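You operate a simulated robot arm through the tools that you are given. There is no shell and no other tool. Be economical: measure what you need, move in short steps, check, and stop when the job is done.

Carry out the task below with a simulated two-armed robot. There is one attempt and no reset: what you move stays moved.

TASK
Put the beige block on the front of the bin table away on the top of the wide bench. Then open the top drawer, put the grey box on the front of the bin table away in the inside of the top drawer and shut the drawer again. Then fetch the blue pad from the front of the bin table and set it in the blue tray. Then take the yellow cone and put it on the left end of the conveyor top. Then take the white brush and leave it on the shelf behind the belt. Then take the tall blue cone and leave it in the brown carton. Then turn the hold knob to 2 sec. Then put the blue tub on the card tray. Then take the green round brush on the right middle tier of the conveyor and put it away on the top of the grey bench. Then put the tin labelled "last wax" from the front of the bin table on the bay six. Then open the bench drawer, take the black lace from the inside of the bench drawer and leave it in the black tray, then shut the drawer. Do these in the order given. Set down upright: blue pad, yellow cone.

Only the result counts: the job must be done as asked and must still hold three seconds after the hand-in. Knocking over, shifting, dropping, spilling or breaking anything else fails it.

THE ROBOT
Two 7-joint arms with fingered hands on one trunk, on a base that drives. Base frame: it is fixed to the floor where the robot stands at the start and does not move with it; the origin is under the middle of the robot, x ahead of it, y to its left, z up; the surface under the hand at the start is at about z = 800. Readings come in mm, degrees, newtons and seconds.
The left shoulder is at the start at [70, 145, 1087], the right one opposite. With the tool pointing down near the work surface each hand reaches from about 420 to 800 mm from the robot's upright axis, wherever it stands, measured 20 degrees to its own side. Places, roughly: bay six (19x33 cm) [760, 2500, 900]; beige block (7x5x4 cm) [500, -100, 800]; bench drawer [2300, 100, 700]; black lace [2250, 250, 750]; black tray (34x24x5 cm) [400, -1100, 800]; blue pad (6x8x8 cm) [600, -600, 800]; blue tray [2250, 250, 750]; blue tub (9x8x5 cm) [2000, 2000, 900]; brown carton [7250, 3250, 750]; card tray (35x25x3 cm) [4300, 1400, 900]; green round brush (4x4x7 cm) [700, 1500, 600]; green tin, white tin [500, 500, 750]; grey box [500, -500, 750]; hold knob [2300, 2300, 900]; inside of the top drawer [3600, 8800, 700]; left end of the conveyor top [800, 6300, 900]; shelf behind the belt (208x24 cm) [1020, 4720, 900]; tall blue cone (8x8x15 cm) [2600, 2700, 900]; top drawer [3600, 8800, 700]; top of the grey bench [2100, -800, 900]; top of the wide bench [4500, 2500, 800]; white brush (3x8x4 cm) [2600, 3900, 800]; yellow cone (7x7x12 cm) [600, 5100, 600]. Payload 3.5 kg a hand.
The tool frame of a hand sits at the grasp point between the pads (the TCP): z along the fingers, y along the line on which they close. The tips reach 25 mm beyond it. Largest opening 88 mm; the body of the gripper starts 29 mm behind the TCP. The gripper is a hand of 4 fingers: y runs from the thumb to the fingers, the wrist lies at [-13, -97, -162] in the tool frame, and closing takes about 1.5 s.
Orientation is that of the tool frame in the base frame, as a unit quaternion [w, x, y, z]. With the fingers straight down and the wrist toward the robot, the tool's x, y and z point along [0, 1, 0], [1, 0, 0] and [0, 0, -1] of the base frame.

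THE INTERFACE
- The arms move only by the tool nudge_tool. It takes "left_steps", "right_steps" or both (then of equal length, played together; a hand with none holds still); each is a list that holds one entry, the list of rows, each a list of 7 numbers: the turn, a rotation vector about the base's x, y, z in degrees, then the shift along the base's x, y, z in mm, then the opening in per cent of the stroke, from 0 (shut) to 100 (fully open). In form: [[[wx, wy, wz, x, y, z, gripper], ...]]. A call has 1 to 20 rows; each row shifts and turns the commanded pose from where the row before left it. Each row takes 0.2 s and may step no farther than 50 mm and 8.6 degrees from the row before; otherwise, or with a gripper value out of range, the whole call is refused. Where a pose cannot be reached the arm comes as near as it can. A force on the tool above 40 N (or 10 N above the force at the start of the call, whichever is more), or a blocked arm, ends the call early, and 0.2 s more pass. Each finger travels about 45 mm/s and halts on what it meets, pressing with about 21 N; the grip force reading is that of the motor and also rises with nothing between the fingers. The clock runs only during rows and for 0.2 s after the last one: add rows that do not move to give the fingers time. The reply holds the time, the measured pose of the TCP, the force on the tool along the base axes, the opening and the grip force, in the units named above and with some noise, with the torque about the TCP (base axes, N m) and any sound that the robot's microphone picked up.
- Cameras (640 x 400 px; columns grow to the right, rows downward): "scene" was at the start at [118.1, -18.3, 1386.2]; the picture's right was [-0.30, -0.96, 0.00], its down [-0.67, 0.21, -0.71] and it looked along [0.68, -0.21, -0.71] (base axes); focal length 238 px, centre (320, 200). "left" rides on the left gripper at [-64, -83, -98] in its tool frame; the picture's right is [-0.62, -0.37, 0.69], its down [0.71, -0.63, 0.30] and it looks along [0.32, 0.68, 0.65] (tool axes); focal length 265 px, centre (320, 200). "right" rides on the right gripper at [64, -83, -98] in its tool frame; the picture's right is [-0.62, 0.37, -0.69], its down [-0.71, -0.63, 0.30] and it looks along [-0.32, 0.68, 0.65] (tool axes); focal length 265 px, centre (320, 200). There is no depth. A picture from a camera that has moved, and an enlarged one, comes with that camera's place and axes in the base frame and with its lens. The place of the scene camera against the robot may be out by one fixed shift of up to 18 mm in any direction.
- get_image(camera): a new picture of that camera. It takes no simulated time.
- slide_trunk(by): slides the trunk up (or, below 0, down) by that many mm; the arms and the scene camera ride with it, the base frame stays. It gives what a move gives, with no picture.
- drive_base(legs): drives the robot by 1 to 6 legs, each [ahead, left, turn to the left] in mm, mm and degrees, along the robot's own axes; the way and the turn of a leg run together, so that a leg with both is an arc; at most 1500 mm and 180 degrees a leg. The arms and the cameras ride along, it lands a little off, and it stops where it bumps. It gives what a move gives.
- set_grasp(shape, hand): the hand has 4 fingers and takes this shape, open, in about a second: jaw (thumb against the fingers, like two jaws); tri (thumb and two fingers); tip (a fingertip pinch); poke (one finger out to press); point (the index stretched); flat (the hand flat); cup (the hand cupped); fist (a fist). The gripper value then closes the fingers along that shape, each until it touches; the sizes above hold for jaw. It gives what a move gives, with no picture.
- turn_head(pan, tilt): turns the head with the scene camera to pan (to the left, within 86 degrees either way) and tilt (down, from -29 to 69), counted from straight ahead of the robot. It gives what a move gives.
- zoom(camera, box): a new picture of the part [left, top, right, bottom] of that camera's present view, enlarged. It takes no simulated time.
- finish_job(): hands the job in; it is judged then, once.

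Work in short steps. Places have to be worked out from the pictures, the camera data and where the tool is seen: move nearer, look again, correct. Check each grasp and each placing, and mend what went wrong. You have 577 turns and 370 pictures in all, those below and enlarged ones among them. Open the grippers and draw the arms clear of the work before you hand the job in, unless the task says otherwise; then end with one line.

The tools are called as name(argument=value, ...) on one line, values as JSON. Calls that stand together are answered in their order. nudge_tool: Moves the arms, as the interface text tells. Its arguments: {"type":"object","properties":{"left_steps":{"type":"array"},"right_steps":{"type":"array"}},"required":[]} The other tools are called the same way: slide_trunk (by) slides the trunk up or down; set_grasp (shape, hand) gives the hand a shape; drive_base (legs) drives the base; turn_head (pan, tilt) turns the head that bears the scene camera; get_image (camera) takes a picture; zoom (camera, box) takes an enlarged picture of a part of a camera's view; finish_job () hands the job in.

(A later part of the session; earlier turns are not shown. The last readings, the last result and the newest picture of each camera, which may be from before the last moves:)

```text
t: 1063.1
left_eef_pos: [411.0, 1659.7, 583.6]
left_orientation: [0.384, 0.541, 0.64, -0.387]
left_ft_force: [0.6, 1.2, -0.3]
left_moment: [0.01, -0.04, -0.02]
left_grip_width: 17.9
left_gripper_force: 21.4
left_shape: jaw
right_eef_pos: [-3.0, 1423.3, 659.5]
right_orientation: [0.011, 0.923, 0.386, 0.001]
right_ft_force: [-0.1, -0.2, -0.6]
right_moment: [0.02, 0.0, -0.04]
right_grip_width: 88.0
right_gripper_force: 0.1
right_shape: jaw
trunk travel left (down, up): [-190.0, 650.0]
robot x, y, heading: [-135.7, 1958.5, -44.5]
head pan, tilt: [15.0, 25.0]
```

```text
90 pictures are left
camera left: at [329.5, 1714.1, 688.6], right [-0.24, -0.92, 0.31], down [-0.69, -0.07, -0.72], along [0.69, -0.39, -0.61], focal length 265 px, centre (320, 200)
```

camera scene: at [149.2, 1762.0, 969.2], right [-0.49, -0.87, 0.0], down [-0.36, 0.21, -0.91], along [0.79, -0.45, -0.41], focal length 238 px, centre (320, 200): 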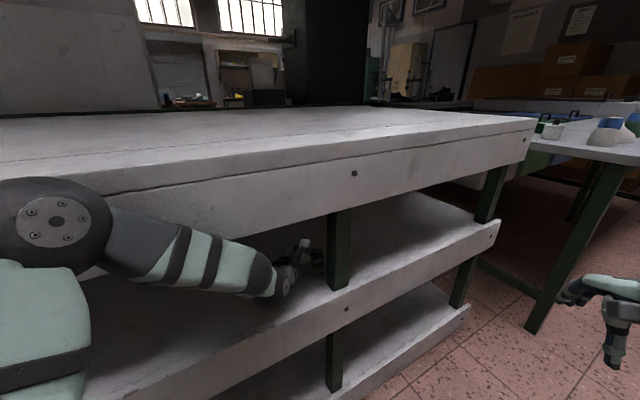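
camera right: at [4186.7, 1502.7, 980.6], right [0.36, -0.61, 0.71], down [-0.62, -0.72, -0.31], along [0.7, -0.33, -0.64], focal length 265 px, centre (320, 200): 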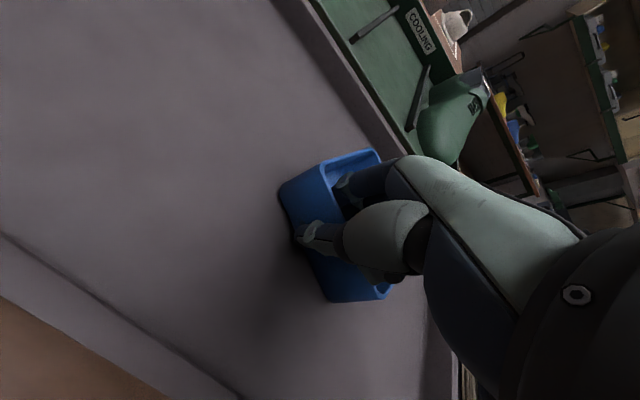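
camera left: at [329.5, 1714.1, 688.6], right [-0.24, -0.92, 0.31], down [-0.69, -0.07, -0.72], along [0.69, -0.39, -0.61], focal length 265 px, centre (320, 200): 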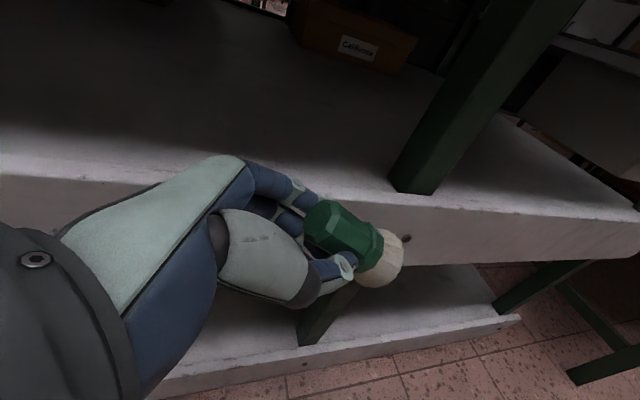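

The brush is out and held. I back off further, raise the trunk to normal and restore the left hand to pointing down.

drive_base(legs=[[-85, -85, 0]])

slide_trunk(by=400)

nudge_tool(left_steps=[[[5.73, -2.42, -4.41, 2, 0, 12, 0], [5.73, -2.42, -4.41, 2, 0, 12, 0], [5.73, -2.42, -4.41, 2, 0, 12, 0], [5.73, -2.42, -4.41, 2, 0, 12, 0], [5.73, -2.42, -4.41, 2, 0, 12, 0], [5.73, -2.42, -4.41, 2, 0, 12, 0], [5.73, -2.42, -4.41, 2, 0, 12, 0], [5.73, -2.42, -4.41, 2, 0, 12, 0], [5.73, -2.42, -4.41, 2, 0, 12, 0], [5.73, -2.42, -4.41, 2, 0, 12, 0], [5.73, -2.42, -4.41, 2, 0, 12, 0]]], right_steps=[[[0, 0, 0, 10, 0, 0, 100], [0, 0, 0, 10, 0, 0, 100], [0, 0, 0, 10, 0, 0, 100], [0, 0, 0, 10, 0, 0, 100], [0, 0, 0, 10, -5, 0, 100], [0, 0, 0, 10, -5, 0, 100], [0, 0, 0, 10, -5, 0, 100], [0, 0, 0, 10, -5, 0, 100], [0, 0, 0, 10, -5, 0, 100], [0, 0, 0, 10, -5, 0, 100], [0, 0, 0, 10, -5, 0, 100]]])

slide_trunk(by=60)

get_image(camera="left")

```text
t: 1064.4
left_eef_pos: [292.3, 1659.1, 583.5]
left_orientation: [0.384, 0.541, 0.64, -0.388]
left_ft_force: [-0.6, 0.0, -0.7]
left_moment: [0.04, 0.02, 0.01]
left_grip_width: 17.8
left_gripper_force: 21.3
left_shape: jaw
right_eef_pos: [-123.7, 1422.5, 659.8]
right_orientation: [0.011, 0.923, 0.385, 0.002]
right_ft_force: [-0.2, 0.4, 0.4]
right_moment: [-0.05, 0.02, -0.01]
right_grip_width: 87.7
right_gripper_force: 0.1
right_shape: jaw
trunk travel left (down, up): [-190.0, 650.0]
robot x, y, heading: [-251.4, 1958.8, -44.7]
head pan, tilt: [15.0, 25.0]
```

```text
t: 1068.2
left_eef_pos: [293.1, 1659.8, 981.6]
left_orientation: [0.385, 0.541, 0.64, -0.387]
left_ft_force: [-0.7, 0.0, -0.4]
left_moment: [0.01, 0.03, -0.02]
left_grip_width: 17.9
left_gripper_force: 20.4
left_shape: jaw
right_eef_pos: [-121.7, 1422.3, 1058.9]
right_orientation: [0.011, 0.923, 0.385, 0.0]
right_ft_force: [-0.3, -0.1, 0.7]
right_moment: [0.02, 0.0, 0.01]
right_grip_width: 88.0
right_gripper_force: 0.0
right_shape: jaw
trunk travel left (down, up): [-590.0, 250.0]
robot x, y, heading: [-250.4, 1961.4, -44.7]
head pan, tilt: [15.0, 25.0]
```

```text
t: 1070.6
left_eef_pos: [316.1, 1658.9, 1113.5]
left_orientation: [0.0, 0.926, 0.379, 0.0]
left_ft_force: [0.4, 0.1, -0.2]
left_moment: [0.01, -0.02, 0.01]
left_grip_width: 17.9
left_gripper_force: 20.7
left_shape: jaw
right_eef_pos: [-12.3, 1385.4, 1059.2]
right_orientation: [0.01, 0.923, 0.385, 0.0]
right_ft_force: [0.5, -0.1, -0.5]
right_moment: [-0.02, 0.0, 0.0]
right_grip_width: 88.0
right_gripper_force: 0.0
right_shape: jaw
trunk travel left (down, up): [-590.0, 250.0]
robot x, y, heading: [-252.6, 1961.0, -44.6]
head pan, tilt: [15.0, 25.0]
```

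```text
t: 1071.6
left_eef_pos: [315.9, 1659.8, 1174.9]
left_orientation: [0.0, 0.925, 0.379, -0.002]
left_ft_force: [-0.4, -0.1, -1.6]
left_moment: [-0.06, 0.02, 0.03]
left_grip_width: 17.6
left_gripper_force: 21.0
left_shape: jaw
right_eef_pos: [-12.1, 1387.3, 1120.0]
right_orientation: [0.01, 0.923, 0.385, 0.0]
right_ft_force: [-0.4, -0.3, 0.3]
right_moment: [-0.01, 0.02, -0.02]
right_grip_width: 88.0
right_gripper_force: 0.1
right_shape: jaw
trunk travel left (down, up): [-650.0, 190.0]
robot x, y, heading: [-251.5, 1960.5, -44.7]
head pan, tilt: [15.0, 25.0]
```

```text
89 pictures are left
camera left: at [211.6, 1673.7, 1272.9], right [-0.7, -0.17, -0.69], down [0.07, 0.95, -0.31], along [0.71, -0.26, -0.65], focal length 265 px, centre (320, 200)
```

left: 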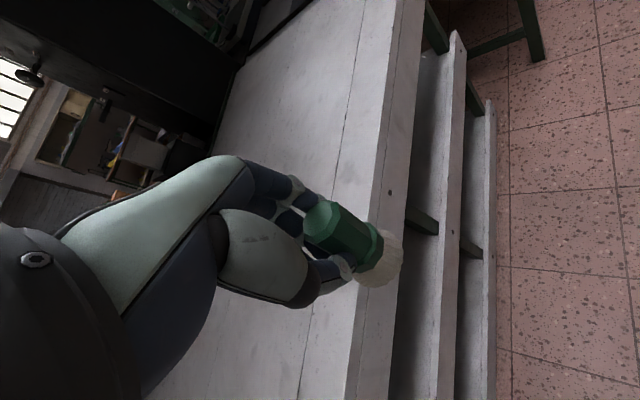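

The brush points bristles-down in the hand. I drive south and round into the lane toward the grey bench's south end.

drive_base(legs=[[0, 0, -45.3], [1300, 0, 0], [1300, 0, 0], [1100, 0, 0]])

```text
t: 1091.7
left_eef_pos: [-61.4, -2378.7, 1174.0]
left_orientation: [0.001, 1.0, -0.005, -0.001]
left_ft_force: [-0.6, 0.1, -0.5]
left_moment: [0.01, -0.02, 0.0]
left_grip_width: 17.7
left_gripper_force: 20.7
left_shape: jaw
right_eef_pos: [-484.9, -2338.2, 1119.2]
right_orientation: [0.01, 1.0, 0.001, -0.005]
right_ft_force: [-0.6, 0.0, -0.1]
right_moment: [-0.02, 0.03, 0.0]
right_grip_width: 87.7
right_gripper_force: 0.1
right_shape: jaw
trunk travel left (down, up): [-650.0, 190.0]
robot x, y, heading: [-249.5, -1761.9, -90.0]
head pan, tilt: [15.0, 25.0]
```

drive_base(legs=[[0, 0, 90], [1200, 0, 0], [1150, -20, 0]])

turn_head(pan=60, tilt=30)

get_image(camera="scene")

```text
t: 1107.1
left_eef_pos: [2725.4, -1590.8, 1174.8]
left_orientation: [0.002, 0.713, 0.701, 0.0]
left_ft_force: [1.4, -0.1, -1.2]
left_moment: [0.01, 0.01, 0.0]
left_grip_width: 17.9
left_gripper_force: 20.8
left_shape: jaw
right_eef_pos: [2682.9, -2014.8, 1120.0]
right_orientation: [0.011, 0.709, 0.705, 0.005]
right_ft_force: [-0.5, 0.4, -0.3]
right_moment: [-0.05, -0.04, -0.01]
right_grip_width: 87.9
right_gripper_force: 0.1
right_shape: jaw
trunk travel left (down, up): [-650.0, 190.0]
robot x, y, heading: [2113.5, -1778.1, 0.1]
head pan, tilt: [15.0, 25.0]
```

```text
t: 1108.2
left_eef_pos: [2725.5, -1590.9, 1175.4]
left_orientation: [0.001, 0.713, 0.702, -0.001]
left_ft_force: [0.3, -0.1, -0.9]
left_moment: [0.02, 0.03, -0.01]
left_grip_width: 18.0
left_gripper_force: 21.3
left_shape: jaw
right_eef_pos: [2683.2, -2014.7, 1119.1]
right_orientation: [0.012, 0.708, 0.706, 0.004]
right_ft_force: [-0.1, -0.8, 0.5]
right_moment: [-0.05, -0.02, 0.03]
right_grip_width: 87.9
right_gripper_force: 0.0
right_shape: jaw
trunk travel left (down, up): [-650.0, 190.0]
robot x, y, heading: [2108.6, -1776.4, -0.2]
head pan, tilt: [60.0, 30.0]
```

```text
88 pictures are left
camera scene: at [2196.3, -1691.2, 1408.6], right [0.86, -0.5, 0.0], down [-0.25, -0.43, -0.87], along [0.44, 0.75, -0.5], focal length 238 px, centre (320, 200)
```

scene: 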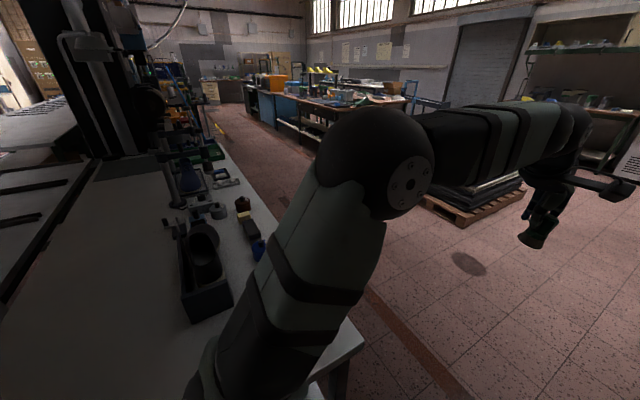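

The bench top is free around [1950,-1150]. I turn to face north so the left hand comes over it, and look.

drive_base(legs=[[0, 0, 90]])

turn_head(pan=10, tilt=45)

get_image(camera="scene")

```text
t: 1112.5
left_eef_pos: [1924.0, -1160.6, 1173.7]
left_orientation: [0.0, 0.005, 1.0, 0.0]
left_ft_force: [0.3, 0.0, 0.1]
left_moment: [-0.02, 0.04, -0.03]
left_grip_width: 17.9
left_gripper_force: 21.0
left_shape: jaw
right_eef_pos: [2348.2, -1201.5, 1119.5]
right_orientation: [0.004, -0.001, 1.0, 0.011]
right_ft_force: [0.4, -0.5, 0.3]
right_moment: [0.01, -0.03, -0.01]
right_grip_width: 87.9
right_gripper_force: 0.0
right_shape: jaw
trunk travel left (down, up): [-650.0, 190.0]
robot x, y, heading: [2110.8, -1774.9, 90.0]
head pan, tilt: [60.0, 30.0]
```

```text
t: 1113.6
left_eef_pos: [1922.8, -1160.4, 1173.4]
left_orientation: [0.001, 0.005, 1.0, 0.0]
left_ft_force: [-0.1, 0.4, 0.0]
left_moment: [0.01, -0.01, -0.02]
left_grip_width: 17.9
left_gripper_force: 21.3
left_shape: jaw
right_eef_pos: [2347.8, -1201.0, 1120.0]
right_orientation: [0.005, 0.0, 1.0, 0.01]
right_ft_force: [0.4, 0.2, 0.5]
right_moment: [-0.02, 0.01, 0.0]
right_grip_width: 88.1
right_gripper_force: 0.1
right_shape: jaw
trunk travel left (down, up): [-650.0, 190.0]
robot x, y, heading: [2112.4, -1772.5, 90.1]
head pan, tilt: [10.0, 45.0]
```

```text
87 pictures are left
camera scene: at [2085.9, -1638.9, 1386.0], right [0.98, 0.18, 0.0], down [0.13, -0.7, -0.71], along [-0.13, 0.7, -0.71], focal length 238 px, centre (320, 200)
```

scene: 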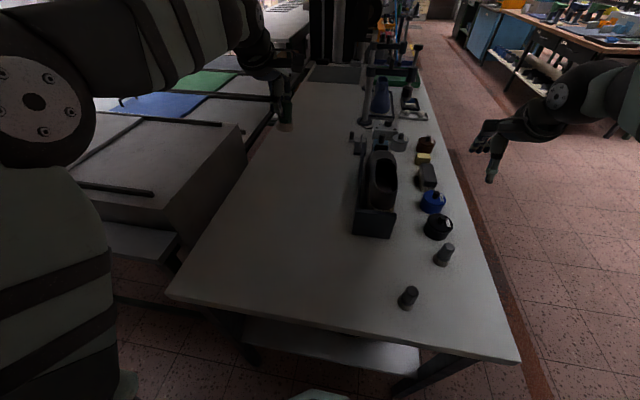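

The spot below the left hand is free bench. I lower in steps toward the top.

nudge_tool(left_steps=[[[0, 0, 0, 0, 0, -45, 0], [0, 0, 0, 0, 0, -45, 0], [0, 0, 0, 0, 0, -45, 0], [0, 0, 0, 0, 0, -40, 0]]])

get_image(camera="left")

zoom(camera="scene", box=[220, 90, 400, 240])

```text
t: 1114.6
left_eef_pos: [1920.3, -1161.6, 1001.2]
left_orientation: [0.001, 0.005, 1.0, 0.0]
left_ft_force: [-0.3, 0.8, -0.4]
left_moment: [-0.01, 0.05, -0.02]
left_grip_width: 17.4
left_gripper_force: 21.0
left_shape: jaw
right_eef_pos: [2348.0, -1200.3, 1119.9]
right_orientation: [0.004, 0.0, 1.0, 0.01]
right_ft_force: [1.0, 0.0, -0.2]
right_moment: [-0.02, 0.01, -0.02]
right_grip_width: 87.7
right_gripper_force: 0.0
right_shape: jaw
trunk travel left (down, up): [-650.0, 190.0]
robot x, y, heading: [2108.5, -1775.3, 90.1]
head pan, tilt: [10.0, 45.0]
```

```text
86 pictures are left
camera left: at [1983.5, -1245.1, 1099.4], right [0.62, -0.37, -0.69], down [-0.72, -0.62, -0.31], along [-0.32, 0.69, -0.65], focal length 265 px, centre (320, 200)
```

left: 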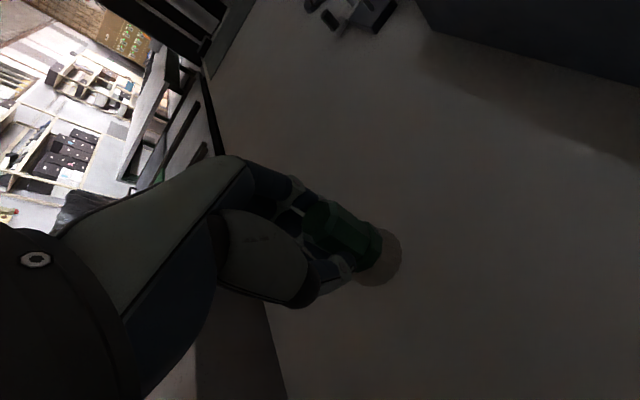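

```text
2.67 times, centred on (310, 165) of scene
camera zoom: at [2085.8, -1637.7, 1385.8], right [0.98, 0.18, 0.0], down [0.12, -0.7, -0.71], along [-0.12, 0.7, -0.71], focal length 633 px, centre (347, 293)
```

zoom: 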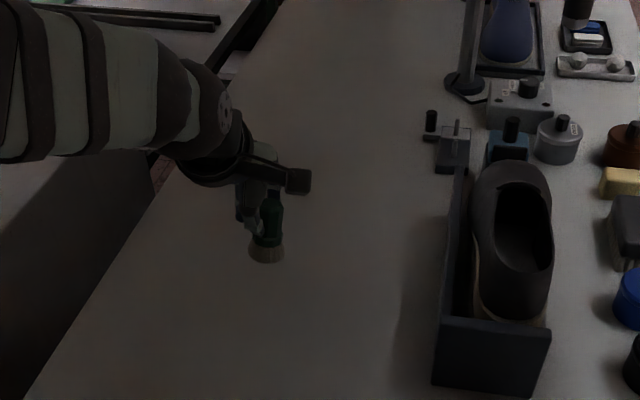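

Bristles down over bare bench. I lower in 8 mm steps until contact.

nudge_tool(left_steps=[[[0, 0, 0, 0, 0, -20, 0], [0, 0, 0, 0, 0, -15, 0], [0, 0, 0, 0, 0, -10, 0], [0, 0, 0, 0, 0, -8, 0], [0, 0, 0, 0, 0, -8, 0], [0, 0, 0, 0, 0, -7, 0], [0, 0, 0, 0, 0, -7, 0]]])

zoom(camera="scene", box=[250, 120, 370, 220])

```text
t: 1116.2
left_eef_pos: [1922.4, -1159.9, 922.7]
left_orientation: [0.002, 0.006, 1.0, 0.0]
left_ft_force: [0.1, -0.5, -0.8]
left_moment: [-0.04, 0.01, -0.01]
left_grip_width: 17.6
left_gripper_force: 21.3
left_shape: jaw
right_eef_pos: [2347.5, -1200.5, 1119.8]
right_orientation: [0.004, -0.001, 1.0, 0.009]
right_ft_force: [-0.6, 1.2, -0.8]
right_moment: [0.02, 0.04, 0.02]
right_grip_width: 88.1
right_gripper_force: 0.1
right_shape: jaw
trunk travel left (down, up): [-650.0, 190.0]
robot x, y, heading: [2108.7, -1775.1, 90.0]
head pan, tilt: [10.0, 45.0]
```

```text
4.00 times, centred on (310, 170) of scene
camera zoom: at [2086.0, -1638.5, 1385.9], right [0.98, 0.18, 0.0], down [0.12, -0.7, -0.71], along [-0.12, 0.7, -0.71], focal length 950 px, centre (360, 320)
```

zoom: 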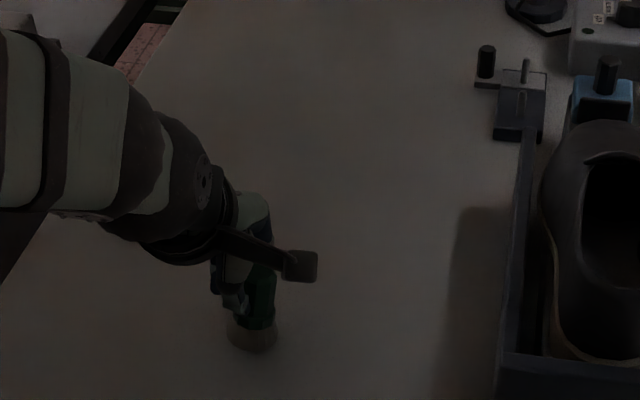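

nudge_tool(left_steps=[[[0, 0, 0, 0, 0, -7, 0], [0, 0, 0, 0, 0, -6, 0], [0, 0, 0, 0, 0, -6, 0], [0, 0, 0, 0, 0, -5, 0], [0, 0, 0, 0, 0, -5, 0], [0, 0, 0, 0, 0, -5, 0]]])

```text
t: 1117.3
left_eef_pos: [1923.8, -1156.0, 914.2]
left_orientation: [0.002, 0.003, 1.0, 0.016]
left_ft_force: [-1.3, -5.9, 23.0]
left_moment: [0.02, -0.06, 0.0]
left_grip_width: 19.7
left_gripper_force: 20.9
left_shape: jaw
right_eef_pos: [2348.4, -1203.8, 1121.1]
right_orientation: [0.004, -0.001, 1.0, 0.012]
right_ft_force: [0.3, 0.3, 0.4]
right_moment: [0.02, 0.02, 0.0]
right_grip_width: 87.8
right_gripper_force: 0.0
right_shape: jaw
trunk travel left (down, up): [-650.0, 190.0]
robot x, y, heading: [2110.2, -1774.2, 90.2]
head pan, tilt: [10.0, 45.0]
stopped in row 5 (left hand): the force on the tool passed its limit at 42 N (the readings are from after the stop); the commanded pose is now the measured one
```

Contact. I ease up 2 mm, open gently and rise.

nudge_tool(left_steps=[[[0, 0, 0, 0, 0, 2, 0], [0, 0, 0, 0, 0, 0, 30], [0, 0, 0, 0, 0, 0, 50], [0, 0, 0, 0, 0, 0, 70], [0, 0, 0, 0, 0, 0, 80], [0, 0, 0, 0, 0, 0, 80], [0, 0, 0, 0, 0, 15, 80], [0, 0, 0, 0, 0, 35, 80], [0, 0, 0, 0, 0, 45, 80], [0, 0, 0, 0, 0, 45, 80], [0, 0, 0, 0, 0, 45, 80]]])

get_image(camera="left")

```text
t: 1119.7
left_eef_pos: [1921.2, -1157.0, 1095.3]
left_orientation: [0.0, 0.004, 1.0, 0.011]
left_ft_force: [0.0, -0.9, 1.0]
left_moment: [0.0, 0.0, 0.0]
left_grip_width: 70.1
left_gripper_force: 0.0
left_shape: jaw
right_eef_pos: [2348.2, -1202.7, 1120.9]
right_orientation: [0.004, -0.001, 1.0, 0.011]
right_ft_force: [0.1, -0.6, -0.4]
right_moment: [0.02, -0.05, 0.02]
right_grip_width: 87.9
right_gripper_force: 0.1
right_shape: jaw
trunk travel left (down, up): [-650.0, 190.0]
robot x, y, heading: [2109.8, -1776.6, 90.2]
head pan, tilt: [10.0, 45.0]
```

```text
83 pictures are left
camera left: at [1985.1, -1243.4, 1192.0], right [0.62, -0.36, -0.7], down [-0.72, -0.62, -0.32], along [-0.32, 0.7, -0.64], focal length 265 px, centre (320, 200)
```

left: 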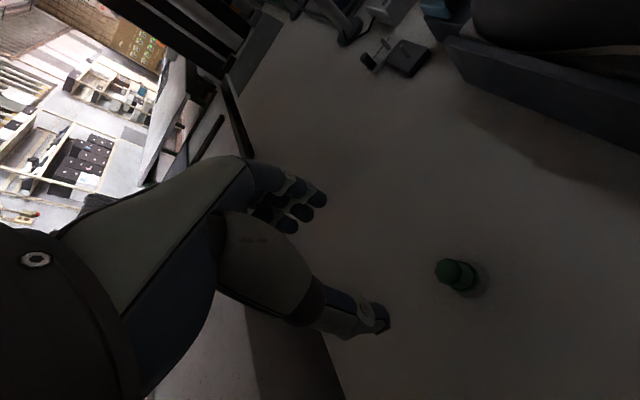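

The green brush stands on the grey bench. Next the tin: I turn west and drive back along the lane to the bin table's front.

nudge_tool(right_steps=[[[0, 0, 0, -25, 0, 0, 100], [0, 0, 0, -25, 0, 0, 100], [0, 0, 0, -25, 0, 0, 100]]], left_steps=[[[0, 0, 0, 10, 0, 10, 100], [0, 0, 0, 10, 0, 10, 100], [0, 0, 0, 10, 0, 10, 100]]])

drive_base(legs=[[0, 0, 89.8], [1200, 0, 0], [1200, 0, 0]])

```text
t: 1120.5
left_eef_pos: [1951.7, -1156.9, 1124.3]
left_orientation: [0.001, 0.004, 1.0, 0.01]
left_ft_force: [-1.1, 0.5, 0.4]
left_moment: [0.01, -0.05, 0.0]
left_grip_width: 87.4
left_gripper_force: 0.1
left_shape: jaw
right_eef_pos: [2273.2, -1203.3, 1121.0]
right_orientation: [0.004, -0.001, 1.0, 0.01]
right_ft_force: [0.7, 0.8, -0.2]
right_moment: [-0.04, -0.02, 0.01]
right_grip_width: 87.9
right_gripper_force: 0.0
right_shape: jaw
trunk travel left (down, up): [-650.0, 190.0]
robot x, y, heading: [2112.8, -1775.9, 90.2]
head pan, tilt: [10.0, 45.0]
```

```text
t: 1135.9
left_eef_pos: [-890.5, -1810.0, 1124.1]
left_orientation: [-0.006, -0.687, 0.726, 0.009]
left_ft_force: [1.1, -0.9, 0.6]
left_moment: [0.03, 0.02, 0.0]
left_grip_width: 87.7
left_gripper_force: 0.0
left_shape: jaw
right_eef_pos: [-830.8, -1492.0, 1120.6]
right_orientation: [-0.003, -0.69, 0.724, 0.011]
right_ft_force: [0.1, 0.0, 0.2]
right_moment: [0.0, -0.03, -0.03]
right_grip_width: 87.9
right_gripper_force: 0.1
right_shape: jaw
trunk travel left (down, up): [-650.0, 190.0]
robot x, y, heading: [-264.6, -1684.5, 177.4]
head pan, tilt: [10.0, 45.0]
```

drive_base(legs=[[0, 0, -87.4], [1100, 0, 0], [1000, 0, 0], [0, 0, -90], [140, 0, 0]])

turn_head(pan=0, tilt=48)

get_image(camera="scene")

```text
t: 1154.7
left_eef_pos: [444.9, 553.8, 1125.2]
left_orientation: [0.008, 0.712, 0.702, 0.007]
left_ft_force: [-0.1, 0.3, -0.6]
left_moment: [0.02, 0.01, 0.0]
left_grip_width: 87.5
left_gripper_force: 0.1
left_shape: jaw
right_eef_pos: [397.6, 232.2, 1119.6]
right_orientation: [0.012, 0.708, 0.706, 0.005]
right_ft_force: [0.4, -0.5, 0.1]
right_moment: [0.01, 0.03, 0.0]
right_grip_width: 88.1
right_gripper_force: 0.1
right_shape: jaw
trunk travel left (down, up): [-650.0, 190.0]
robot x, y, heading: [-173.7, 398.0, -0.2]
head pan, tilt: [10.0, 45.0]
```

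```text
t: 1155.4
left_eef_pos: [446.9, 551.7, 1123.4]
left_orientation: [0.008, 0.711, 0.703, 0.006]
left_ft_force: [0.8, 0.3, -0.2]
left_moment: [0.03, -0.02, 0.01]
left_grip_width: 87.6
left_gripper_force: 0.0
left_shape: jaw
right_eef_pos: [399.5, 232.8, 1119.7]
right_orientation: [0.01, 0.708, 0.706, 0.004]
right_ft_force: [0.1, -0.8, 0.1]
right_moment: [0.01, 0.0, -0.03]
right_grip_width: 87.7
right_gripper_force: 0.0
right_shape: jaw
trunk travel left (down, up): [-650.0, 190.0]
robot x, y, heading: [-173.2, 401.7, -0.4]
head pan, tilt: [0.0, 48.0]
```

```text
82 pictures are left
camera scene: at [-52.6, 403.7, 1381.7], right [0.0, -1.0, 0.0], down [-0.74, 0.0, -0.67], along [0.67, 0.0, -0.74], focal length 238 px, centre (320, 200)
```

scene: 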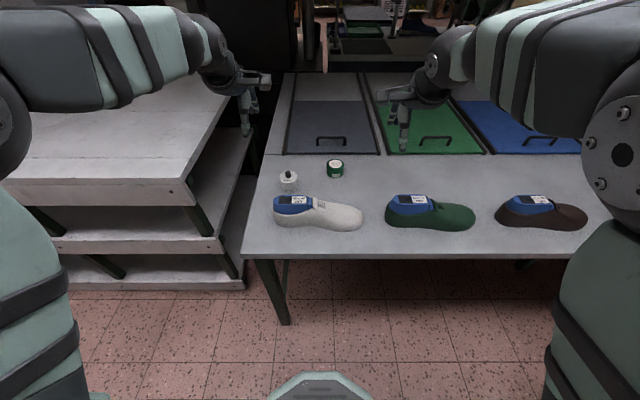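

zoom(camera="scene", box=[270, 150, 350, 200])

get_image(camera="left")

```text
8.00 times, centred on (310, 175) of scene
camera zoom: at [-52.6, 403.7, 1381.7], right [0.0, -1.0, 0.0], down [-0.74, 0.0, -0.67], along [0.67, 0.0, -0.74], focal length 1900 px, centre (400, 400)
```

zoom: 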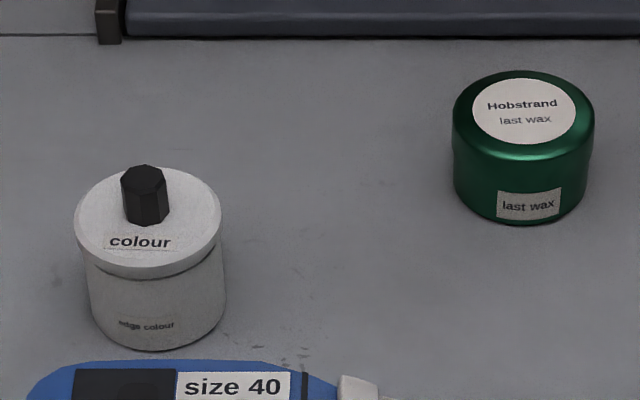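

```text
80 pictures are left
camera left: at [360.5, 489.4, 1220.9], right [-0.36, -0.62, -0.7], down [-0.61, 0.72, -0.32], along [0.7, 0.31, -0.64], focal length 265 px, centre (320, 200)
```

left: 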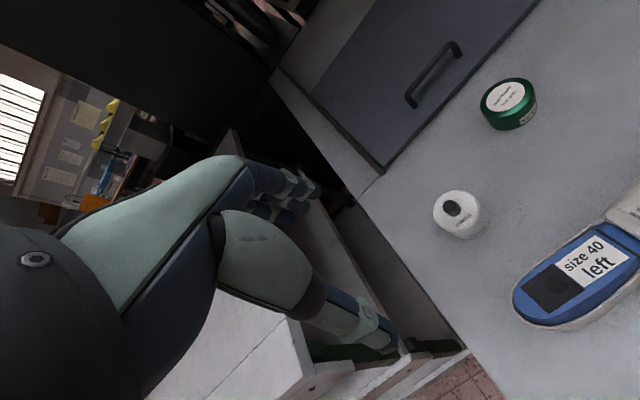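

The green tin is the "last wax", near [611,342]. I drive closer and bring the right hand above it.

drive_base(legs=[[110, 60, 0.3]])

nudge_tool(right_steps=[[[0, 0, 0, 35, 16, -30, 100], [0, 0, 0, 35, 16, -30, 100], [0, 0, 0, 33, 15, -30, 100], [0, 0, 0, 0, 0, -45, 100], [0, 0, 0, 0, 0, -45, 100]]])

get_image(camera="right")

```text
t: 1156.6
left_eef_pos: [553.9, 616.1, 1125.3]
left_orientation: [0.009, 0.71, 0.704, 0.008]
left_ft_force: [-0.3, 0.4, 0.1]
left_moment: [0.0, -0.02, 0.0]
left_grip_width: 87.5
left_gripper_force: 0.0
left_shape: jaw
right_eef_pos: [507.6, 294.5, 1121.2]
right_orientation: [0.01, 0.707, 0.707, 0.005]
right_ft_force: [-0.3, 0.3, -0.8]
right_moment: [-0.04, 0.02, -0.02]
right_grip_width: 88.0
right_gripper_force: 0.0
right_shape: jaw
trunk travel left (down, up): [-650.0, 190.0]
robot x, y, heading: [-63.0, 459.6, 0.2]
head pan, tilt: [0.0, 48.0]
```

```text
t: 1157.8
left_eef_pos: [555.8, 616.3, 1123.6]
left_orientation: [0.007, 0.71, 0.704, 0.007]
left_ft_force: [0.9, -0.3, -0.5]
left_moment: [0.0, 0.02, 0.02]
left_grip_width: 87.4
left_gripper_force: 0.0
left_shape: jaw
right_eef_pos: [612.7, 340.5, 939.3]
right_orientation: [0.011, 0.707, 0.707, 0.004]
right_ft_force: [0.6, -1.1, 0.0]
right_moment: [0.01, 0.02, 0.01]
right_grip_width: 87.9
right_gripper_force: 0.0
right_shape: jaw
trunk travel left (down, up): [-650.0, 190.0]
robot x, y, heading: [-64.6, 457.8, 0.3]
head pan, tilt: [0.0, 48.0]
```

```text
79 pictures are left
camera right: at [527.5, 406.5, 1036.8], right [0.35, -0.61, 0.71], down [-0.62, -0.72, -0.31], along [0.7, -0.33, -0.64], focal length 265 px, centre (320, 200)
```

right: 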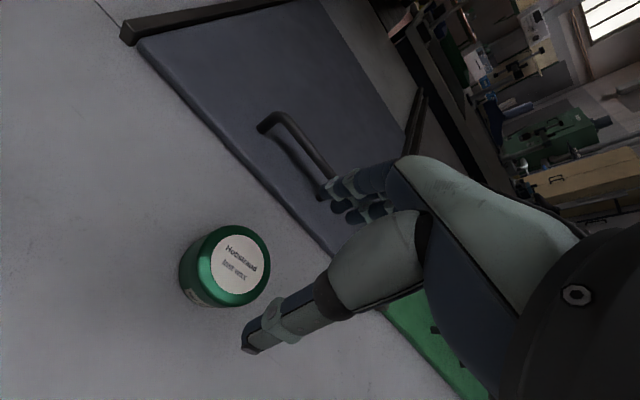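

Aligned. I lower over the tin, close and lift.

nudge_tool(right_steps=[[[0, 0, 0, 0, 0, -35, 100], [0, 0, 0, 0, 0, -30, 100], [0, 0, 0, 0, 0, -25, 100], [0, 0, 0, 0, 0, -19, 100], [0, 0, 0, 0, 0, 0, 0], [0, 0, 0, 0, 0, 0, 0], [0, 0, 0, 0, 0, 0, 0], [0, 0, 0, 0, 0, 0, 0], [0, 0, 0, 0, 0, 0, 0], [0, 0, 0, 0, 0, 0, 0], [0, 0, 0, 0, 0, 40, 0], [0, 0, 0, 0, 0, 45, 0], [0, 0, 0, 0, 0, 45, 0], [0, 0, 0, 0, 0, 45, 0], [0, 0, 0, 0, 0, 45, 0]]])

get_image(camera="right")

```text
t: 1161.0
left_eef_pos: [553.5, 615.8, 1124.4]
left_orientation: [0.008, 0.71, 0.704, 0.007]
left_ft_force: [0.0, -0.3, -0.3]
left_moment: [-0.04, 0.01, 0.0]
left_grip_width: 87.5
left_gripper_force: 0.1
left_shape: jaw
right_eef_pos: [611.7, 342.9, 1053.1]
right_orientation: [0.01, 0.707, 0.707, 0.005]
right_ft_force: [0.6, 1.1, -0.9]
right_moment: [-0.02, -0.01, 0.0]
right_grip_width: 59.6
right_gripper_force: 21.1
right_shape: jaw
trunk travel left (down, up): [-650.0, 190.0]
robot x, y, heading: [-59.5, 456.8, 0.1]
head pan, tilt: [0.0, 48.0]
```

```text
78 pictures are left
camera right: at [526.5, 407.1, 1149.7], right [0.35, -0.61, 0.71], down [-0.62, -0.72, -0.31], along [0.7, -0.33, -0.64], focal length 265 px, centre (320, 200)
```

right: 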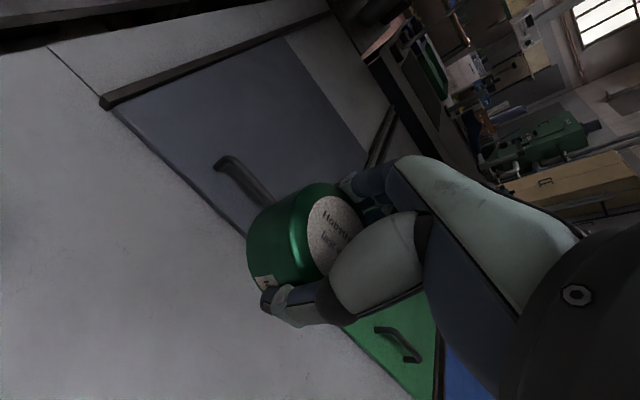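

Held. I raise it a bit, back off and strafe north to the bays on the conveyor.

nudge_tool(right_steps=[[[0, 0, 0, -20, 0, 40, 0], [0, 0, 0, -40, -10, 20, 0], [0, 0, 0, -40, -10, 0, 0]]])

drive_base(legs=[[-140, 0, 0], [0, 1100, 0], [0, 1050, 0]])

turn_head(pan=0, tilt=35)

get_image(camera="scene")

```text
t: 1161.8
left_eef_pos: [553.1, 613.9, 1125.4]
left_orientation: [0.008, 0.71, 0.704, 0.008]
left_ft_force: [-0.4, 0.3, -0.2]
left_moment: [-0.02, 0.0, 0.01]
left_grip_width: 87.5
left_gripper_force: 0.0
left_shape: jaw
right_eef_pos: [510.7, 321.3, 1112.6]
right_orientation: [0.01, 0.707, 0.707, 0.006]
right_ft_force: [0.9, -0.9, -1.1]
right_moment: [0.01, -0.04, 0.02]
right_grip_width: 59.7
right_gripper_force: 20.0
right_shape: jaw
trunk travel left (down, up): [-650.0, 190.0]
robot x, y, heading: [-64.9, 456.1, 0.0]
head pan, tilt: [0.0, 48.0]
```

```text
t: 1173.4
left_eef_pos: [426.4, 2758.5, 1124.0]
left_orientation: [0.008, 0.715, 0.699, 0.007]
left_ft_force: [-0.2, 0.0, 0.7]
left_moment: [-0.01, -0.01, 0.0]
left_grip_width: 87.6
left_gripper_force: 0.1
left_shape: jaw
right_eef_pos: [380.2, 2465.7, 1113.2]
right_orientation: [0.01, 0.713, 0.701, 0.005]
right_ft_force: [0.8, 0.2, -0.6]
right_moment: [0.01, 0.02, -0.03]
right_grip_width: 59.5
right_gripper_force: 20.9
right_shape: jaw
trunk travel left (down, up): [-650.0, 190.0]
robot x, y, heading: [-191.9, 2613.2, -0.6]
head pan, tilt: [0.0, 48.0]
```

```text
t: 1174.2
left_eef_pos: [427.3, 2759.2, 1124.4]
left_orientation: [0.008, 0.715, 0.699, 0.007]
left_ft_force: [-0.4, -0.3, -0.1]
left_moment: [-0.05, -0.01, -0.02]
left_grip_width: 87.5
left_gripper_force: 0.0
left_shape: jaw
right_eef_pos: [381.6, 2466.2, 1112.2]
right_orientation: [0.01, 0.713, 0.701, 0.004]
right_ft_force: [-0.4, -0.2, -0.1]
right_moment: [0.02, 0.0, -0.01]
right_grip_width: 59.4
right_gripper_force: 20.4
right_shape: jaw
trunk travel left (down, up): [-650.0, 190.0]
robot x, y, heading: [-196.2, 2609.1, -1.0]
head pan, tilt: [0.0, 35.0]
```

```text
77 pictures are left
camera scene: at [-64.9, 2615.2, 1400.7], right [-0.01, -1.0, 0.0], down [-0.57, 0.01, -0.82], along [0.82, -0.01, -0.57], focal length 238 px, centre (320, 200)
```

scene: 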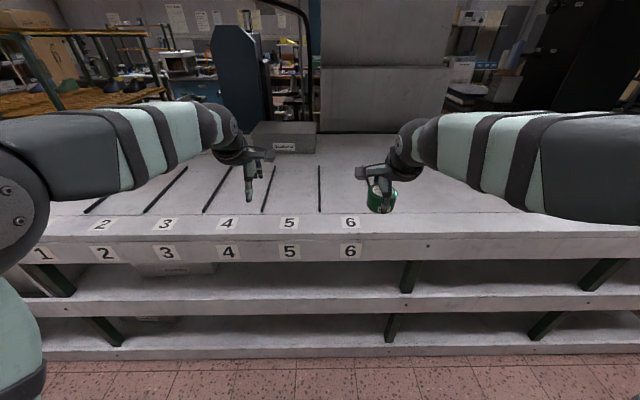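

Bay 6 is centred at about y=2512, x 560–890. I drive 265 mm closer and bring the tin over [735,2512].

drive_base(legs=[[265, 0, 1]])

nudge_tool(right_steps=[[[0, 0, 0, 30, 12, 0, 0], [0, 0, 0, 30, 12, 0, 0], [0, 0, 0, 28, 12, 0, 0], [0, 0, 0, 0, 0, -40, 0], [0, 0, 0, 0, 0, -40, 0]]])

get_image(camera="scene")

get_image(camera="right")

```text
t: 1176.1
left_eef_pos: [690.6, 2764.6, 1125.4]
left_orientation: [0.007, 0.711, 0.703, 0.008]
left_ft_force: [-0.4, 0.1, 0.4]
left_moment: [-0.04, 0.01, 0.03]
left_grip_width: 87.9
left_gripper_force: 0.2
left_shape: jaw
right_eef_pos: [649.0, 2471.1, 1112.4]
right_orientation: [0.011, 0.709, 0.705, 0.005]
right_ft_force: [-0.6, 0.0, -1.2]
right_moment: [0.02, -0.02, 0.04]
right_grip_width: 59.7
right_gripper_force: 20.8
right_shape: jaw
trunk travel left (down, up): [-650.0, 190.0]
robot x, y, heading: [74.0, 2612.0, -0.5]
head pan, tilt: [0.0, 35.0]
```

```text
t: 1177.3
left_eef_pos: [692.5, 2763.2, 1124.5]
left_orientation: [0.008, 0.711, 0.704, 0.007]
left_ft_force: [-0.1, -0.2, -0.2]
left_moment: [-0.01, 0.03, 0.0]
left_grip_width: 87.7
left_gripper_force: 0.1
left_shape: jaw
right_eef_pos: [738.2, 2506.8, 1033.0]
right_orientation: [0.009, 0.708, 0.706, 0.004]
right_ft_force: [0.0, 0.7, -2.0]
right_moment: [0.0, 0.03, -0.01]
right_grip_width: 59.7
right_gripper_force: 20.7
right_shape: jaw
trunk travel left (down, up): [-650.0, 190.0]
robot x, y, heading: [76.4, 2609.3, -0.2]
head pan, tilt: [0.0, 35.0]
```

```text
76 pictures are left
camera scene: at [203.1, 2614.5, 1400.6], right [0.0, -1.0, 0.0], down [-0.57, 0.0, -0.82], along [0.82, 0.0, -0.57], focal length 238 px, centre (320, 200)
```

scene: 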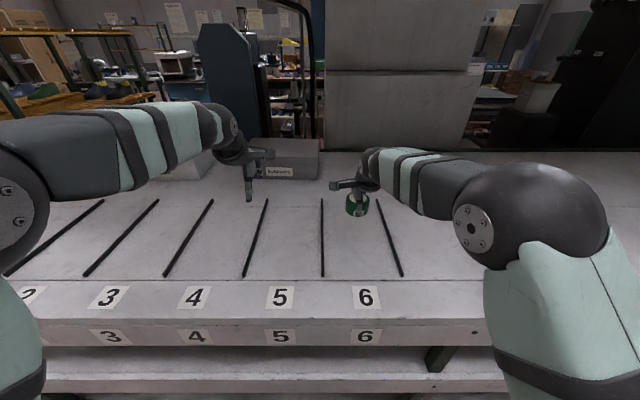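

```text
75 pictures are left
camera right: at [652.1, 2572.0, 1130.1], right [0.35, -0.62, 0.7], down [-0.63, -0.71, -0.31], along [0.7, -0.33, -0.64], focal length 265 px, centre (320, 200)
```

right: 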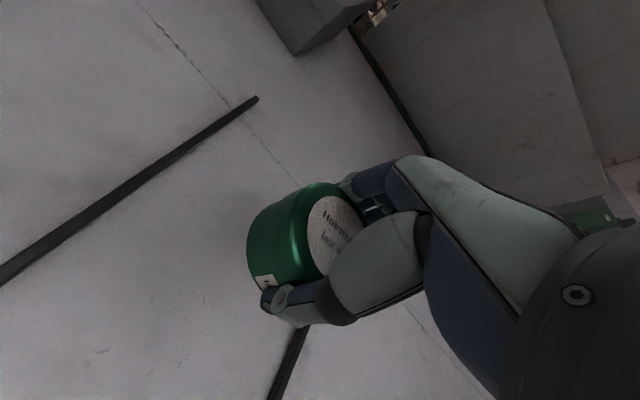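

Centred between the bay-6 dividers. I lower to contact.

nudge_tool(right_steps=[[[0, 0, 0, 5, 0, -40, 0], [0, 0, 0, 5, 0, -35, 0], [0, 0, 0, 0, 0, -15, 0], [0, 0, 0, 0, 0, -8, 0], [0, 0, 0, 0, 0, -6, 0], [0, 0, 0, 0, 0, -6, 0], [0, 0, 0, 0, 0, -6, 0], [0, 0, 0, 0, 0, -6, 0]]])

get_image(camera="right")

```text
t: 1179.0
left_eef_pos: [688.8, 2764.5, 1126.2]
left_orientation: [0.01, 0.711, 0.703, 0.008]
left_ft_force: [0.6, -0.6, 0.2]
left_moment: [-0.02, 0.04, 0.01]
left_grip_width: 87.6
left_gripper_force: 0.2
left_shape: jaw
right_eef_pos: [752.1, 2508.0, 929.4]
right_orientation: [0.022, 0.709, 0.705, 0.018]
right_ft_force: [-5.1, 0.7, 22.1]
right_moment: [-0.01, 0.55, -0.01]
right_grip_width: 59.2
right_gripper_force: 21.1
right_shape: jaw
trunk travel left (down, up): [-650.0, 190.0]
robot x, y, heading: [73.7, 2612.7, -0.5]
head pan, tilt: [0.0, 35.0]
stopped in row 8 (right hand): the force on the tool passed its limit at 42 N (the readings are from after the stop); the commanded pose is now the measured one
```

```text
74 pictures are left
camera right: at [663.0, 2572.7, 1023.3], right [0.33, -0.62, 0.71], down [-0.61, -0.71, -0.34], along [0.72, -0.33, -0.61], focal length 265 px, centre (320, 200)
```

right: 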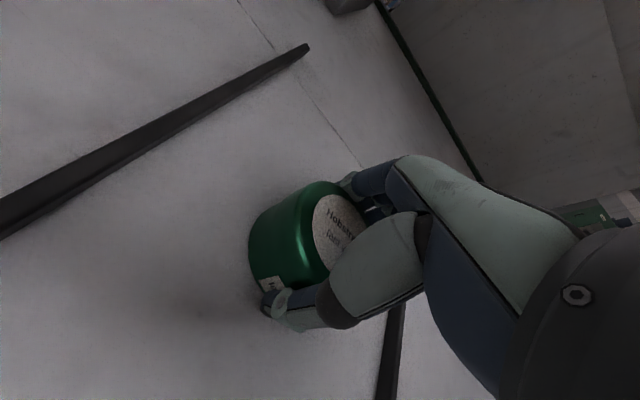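

nudge_tool(right_steps=[[[0, 2, 0, 0, 0, 2, 0], [0, 0, 0, 0, 0, 0, 80], [0, 0, 0, 0, 0, 0, 100], [0, 0, 0, 0, 0, 0, 100], [0, 0, 0, 0, 0, 0, 100], [0, 0, 0, 0, 0, 0, 100], [0, 0, 0, 0, 0, 35, 100], [0, 0, 0, 0, 0, 45, 100], [0, 0, 0, 0, 0, 45, 100], [0, 0, 0, 0, 0, 45, 100]]])

get_image(camera="right")

```text
t: 1181.2
left_eef_pos: [691.7, 2765.2, 1124.8]
left_orientation: [0.009, 0.712, 0.702, 0.007]
left_ft_force: [-0.1, -0.2, -0.6]
left_moment: [-0.03, 0.01, -0.03]
left_grip_width: 87.5
left_gripper_force: 0.0
left_shape: jaw
right_eef_pos: [752.4, 2507.3, 1096.2]
right_orientation: [0.005, 0.708, 0.706, 0.001]
right_ft_force: [-0.9, 0.4, 0.2]
right_moment: [-0.01, 0.0, 0.01]
right_grip_width: 87.8
right_gripper_force: 0.1
right_shape: jaw
trunk travel left (down, up): [-650.0, 190.0]
robot x, y, heading: [73.3, 2611.3, 0.1]
head pan, tilt: [0.0, 35.0]
```

```text
73 pictures are left
camera right: at [668.4, 2572.1, 1194.4], right [0.36, -0.62, 0.7], down [-0.63, -0.71, -0.31], along [0.69, -0.33, -0.65], focal length 265 px, centre (320, 200)
```

right: 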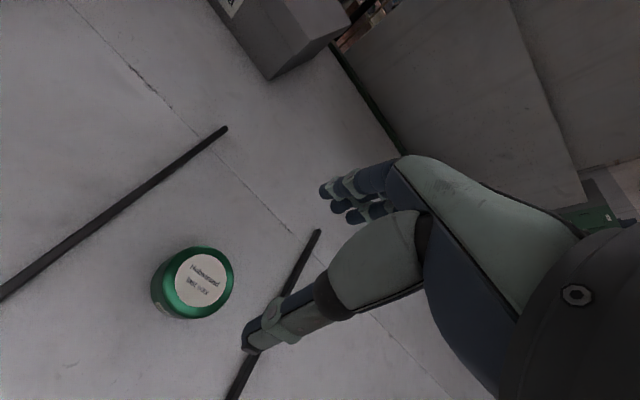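

The tin stands in bay six. Last: the bench drawer and the lace. I drive back south and round to the east side.

nudge_tool(right_steps=[[[0, 0, 0, -40, 0, 10, 100], [0, 0, 0, -40, -10, 10, 100], [0, 0, 0, -20, -25, 5, 100]]])

drive_base(legs=[[-270, 0, 0], [0, 0, -90], [1450, 0, 0], [1450, 0, 0], [1450, 0, 0]])

```text
t: 1182.0
left_eef_pos: [691.8, 2763.3, 1124.6]
left_orientation: [0.008, 0.711, 0.703, 0.009]
left_ft_force: [-0.5, -0.3, -0.5]
left_moment: [-0.01, -0.03, 0.02]
left_grip_width: 87.6
left_gripper_force: 0.0
left_shape: jaw
right_eef_pos: [652.1, 2469.9, 1120.6]
right_orientation: [0.005, 0.708, 0.706, 0.002]
right_ft_force: [0.0, 0.1, -0.1]
right_moment: [0.01, -0.02, 0.0]
right_grip_width: 87.9
right_gripper_force: 0.2
right_shape: jaw
trunk travel left (down, up): [-650.0, 190.0]
robot x, y, heading: [70.7, 2615.7, -0.3]
head pan, tilt: [0.0, 35.0]
```

```text
t: 1208.2
left_eef_pos: [41.2, -2375.5, 1124.9]
left_orientation: [0.011, 1.0, -0.006, -0.001]
left_ft_force: [0.0, -0.6, 0.0]
left_moment: [-0.01, -0.03, -0.04]
left_grip_width: 87.6
left_gripper_force: 0.0
left_shape: jaw
right_eef_pos: [-251.8, -2336.7, 1121.5]
right_orientation: [0.005, 1.0, -0.001, -0.003]
right_ft_force: [-0.6, -0.3, 0.0]
right_moment: [-0.01, 0.0, 0.01]
right_grip_width: 87.9
right_gripper_force: 0.0
right_shape: jaw
trunk travel left (down, up): [-650.0, 190.0]
robot x, y, heading: [-116.1, -1757.7, -90.0]
head pan, tilt: [0.0, 35.0]
```

drive_base(legs=[[0, 0, 90], [1200, -20, 0], [1150, 0, 0], [1050, 0, 0]])

```text
t: 1228.6
left_eef_pos: [3913.2, -1621.4, 1125.5]
left_orientation: [0.009, 0.711, 0.703, 0.008]
left_ft_force: [0.3, -0.2, 1.3]
left_moment: [-0.03, -0.02, -0.02]
left_grip_width: 87.7
left_gripper_force: 0.0
left_shape: jaw
right_eef_pos: [3874.9, -1914.2, 1120.4]
right_orientation: [0.006, 0.708, 0.706, 0.002]
right_ft_force: [0.1, 0.8, 0.8]
right_moment: [-0.01, 0.02, -0.01]
right_grip_width: 87.6
right_gripper_force: 0.1
right_shape: jaw
trunk travel left (down, up): [-650.0, 190.0]
robot x, y, heading: [3296.7, -1781.4, 0.2]
head pan, tilt: [0.0, 35.0]
```

drive_base(legs=[[0, 0, 90], [1000, 0, 0], [950, 0, 0], [0, 0, 90]])

slide_trunk(by=-150)

nudge_tool(left_steps=[[[0, 8.1, 0, 2, 7, -24, 100], [0, 8.1, 0, 2, 7, -24, 100], [0, 8.1, 0, 2, 7, -24, 100], [0, 8.1, 0, 2, 7, -24, 100], [0, 8.1, 0, 2, 7, -24, 100], [0, 8.1, 0, 2, 7, -24, 100], [0, 8.1, 0, 2, 7, -24, 100], [0, 8.1, 0, 2, 7, -24, 100], [0, 8.1, 0, 2, 7, -24, 100], [0, 8.1, 0, 2, 7, -24, 100], [0, 8.1, 0, 2, 7, -24, 100]]])

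turn_head(pan=5, tilt=35)

get_image(camera="scene")

```text
t: 1246.0
left_eef_pos: [2697.3, 24.0, 1124.6]
left_orientation: [-0.008, -0.7, 0.714, 0.008]
left_ft_force: [0.1, 0.3, -0.7]
left_moment: [-0.04, 0.01, 0.01]
left_grip_width: 87.3
left_gripper_force: 0.0
left_shape: jaw
right_eef_pos: [2738.8, 316.0, 1121.1]
right_orientation: [-0.002, -0.703, 0.711, 0.005]
right_ft_force: [0.2, 0.2, -0.2]
right_moment: [-0.02, 0.0, 0.0]
right_grip_width: 88.0
right_gripper_force: 0.2
right_shape: jaw
trunk travel left (down, up): [-650.0, 190.0]
robot x, y, heading: [3312.3, 173.7, 179.7]
head pan, tilt: [0.0, 35.0]
```

```text
t: 1247.8
left_eef_pos: [2696.8, 25.8, 975.2]
left_orientation: [-0.008, -0.7, 0.714, 0.009]
left_ft_force: [0.2, 0.3, -0.1]
left_moment: [0.0, 0.0, 0.02]
left_grip_width: 87.6
left_gripper_force: 0.1
left_shape: jaw
right_eef_pos: [2739.2, 316.8, 971.3]
right_orientation: [-0.002, -0.703, 0.711, 0.006]
right_ft_force: [0.3, 0.3, -0.8]
right_moment: [-0.01, 0.03, 0.02]
right_grip_width: 87.8
right_gripper_force: 0.1
right_shape: jaw
trunk travel left (down, up): [-500.0, 340.0]
robot x, y, heading: [3318.3, 175.4, 179.2]
head pan, tilt: [0.0, 35.0]
```

```text
t: 1250.2
left_eef_pos: [2712.7, 96.3, 713.7]
left_orientation: [-0.506, -0.496, 0.507, 0.491]
left_ft_force: [-0.8, -0.2, 0.7]
left_moment: [0.0, 0.0, -0.04]
left_grip_width: 88.0
left_gripper_force: 0.2
left_shape: jaw
left hand out of reach, approached as far as the arm can: row 11
right_eef_pos: [2737.8, 316.9, 971.0]
right_orientation: [-0.001, -0.703, 0.712, 0.005]
right_ft_force: [0.0, 0.1, -0.2]
right_moment: [-0.02, 0.02, 0.0]
right_grip_width: 87.9
right_gripper_force: 0.0
right_shape: jaw
trunk travel left (down, up): [-500.0, 340.0]
robot x, y, heading: [3320.9, 176.2, 179.4]
head pan, tilt: [0.0, 35.0]
```

```text
t: 1250.8
left_eef_pos: [2713.2, 95.9, 713.3]
left_orientation: [-0.506, -0.498, 0.507, 0.49]
left_ft_force: [-0.2, 0.1, -0.6]
left_moment: [0.01, 0.0, -0.02]
left_grip_width: 88.0
left_gripper_force: 0.0
left_shape: jaw
right_eef_pos: [2738.3, 316.5, 971.4]
right_orientation: [-0.001, -0.703, 0.711, 0.005]
right_ft_force: [1.4, -0.1, 0.1]
right_moment: [-0.01, -0.01, -0.03]
right_grip_width: 87.6
right_gripper_force: 0.0
right_shape: jaw
trunk travel left (down, up): [-500.0, 340.0]
robot x, y, heading: [3316.8, 174.9, 179.7]
head pan, tilt: [5.0, 35.0]
```

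```text
72 pictures are left
camera scene: at [3168.8, 174.5, 1250.8], right [-0.08, 1.0, 0.0], down [0.57, 0.04, -0.82], along [-0.82, -0.06, -0.57], focal length 238 px, centre (320, 200)
```

scene: 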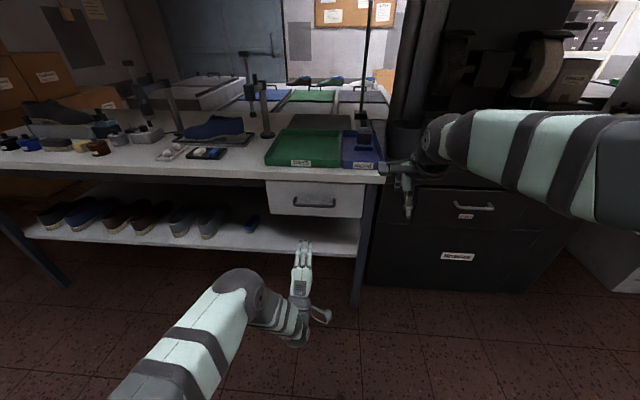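

The handle is at about [2430,101,715], in line with the left hand. I drive 180 mm closer and look with the left camera.

drive_base(legs=[[180, 0, 0.3]])

get_image(camera="left")

zoom(camera="scene", box=[220, 180, 420, 305])

```text
t: 1252.4
left_eef_pos: [2533.0, 95.2, 711.9]
left_orientation: [-0.504, -0.499, 0.505, 0.492]
left_ft_force: [0.4, -0.3, -0.3]
left_moment: [0.02, 0.02, 0.0]
left_grip_width: 87.9
left_gripper_force: 0.0
left_shape: jaw
right_eef_pos: [2558.3, 316.2, 970.4]
right_orientation: [-0.001, -0.705, 0.709, 0.005]
right_ft_force: [-0.6, -0.1, -0.4]
right_moment: [0.0, 0.0, -0.01]
right_grip_width: 87.6
right_gripper_force: 0.1
right_shape: jaw
trunk travel left (down, up): [-500.0, 340.0]
robot x, y, heading: [3137.4, 174.0, 179.8]
head pan, tilt: [5.0, 35.0]
```

```text
71 pictures are left
camera left: at [2631.4, 158.0, 629.2], right [-0.69, 0.61, -0.39], down [-0.29, -0.73, -0.62], along [-0.66, -0.31, 0.68], focal length 265 px, centre (320, 200)
```

left: 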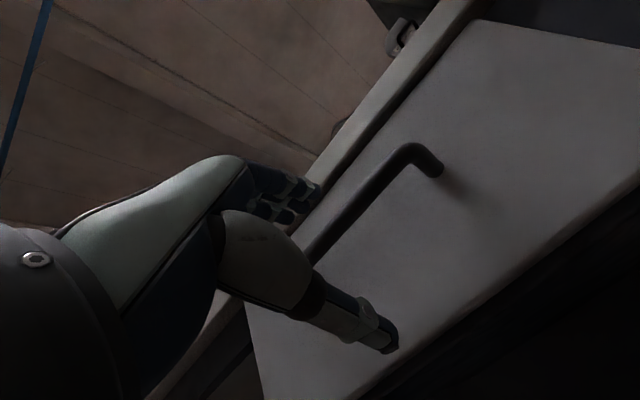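

```text
3.20 times, centred on (320, 242) of scene
camera zoom: at [2988.3, 175.2, 1250.7], right [-0.08, 1.0, 0.0], down [0.57, 0.05, -0.82], along [-0.82, -0.07, -0.57], focal length 760 px, centre (320, 64)
```

zoom: 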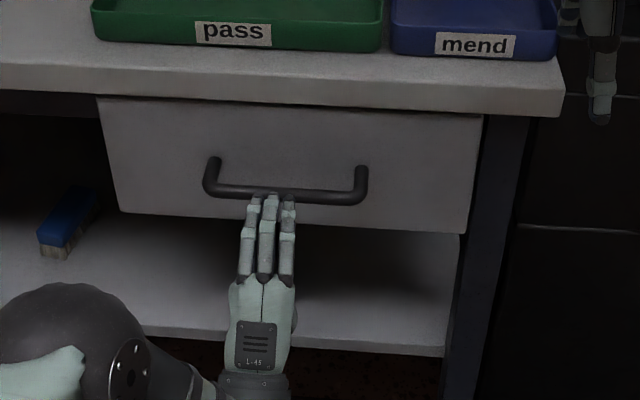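

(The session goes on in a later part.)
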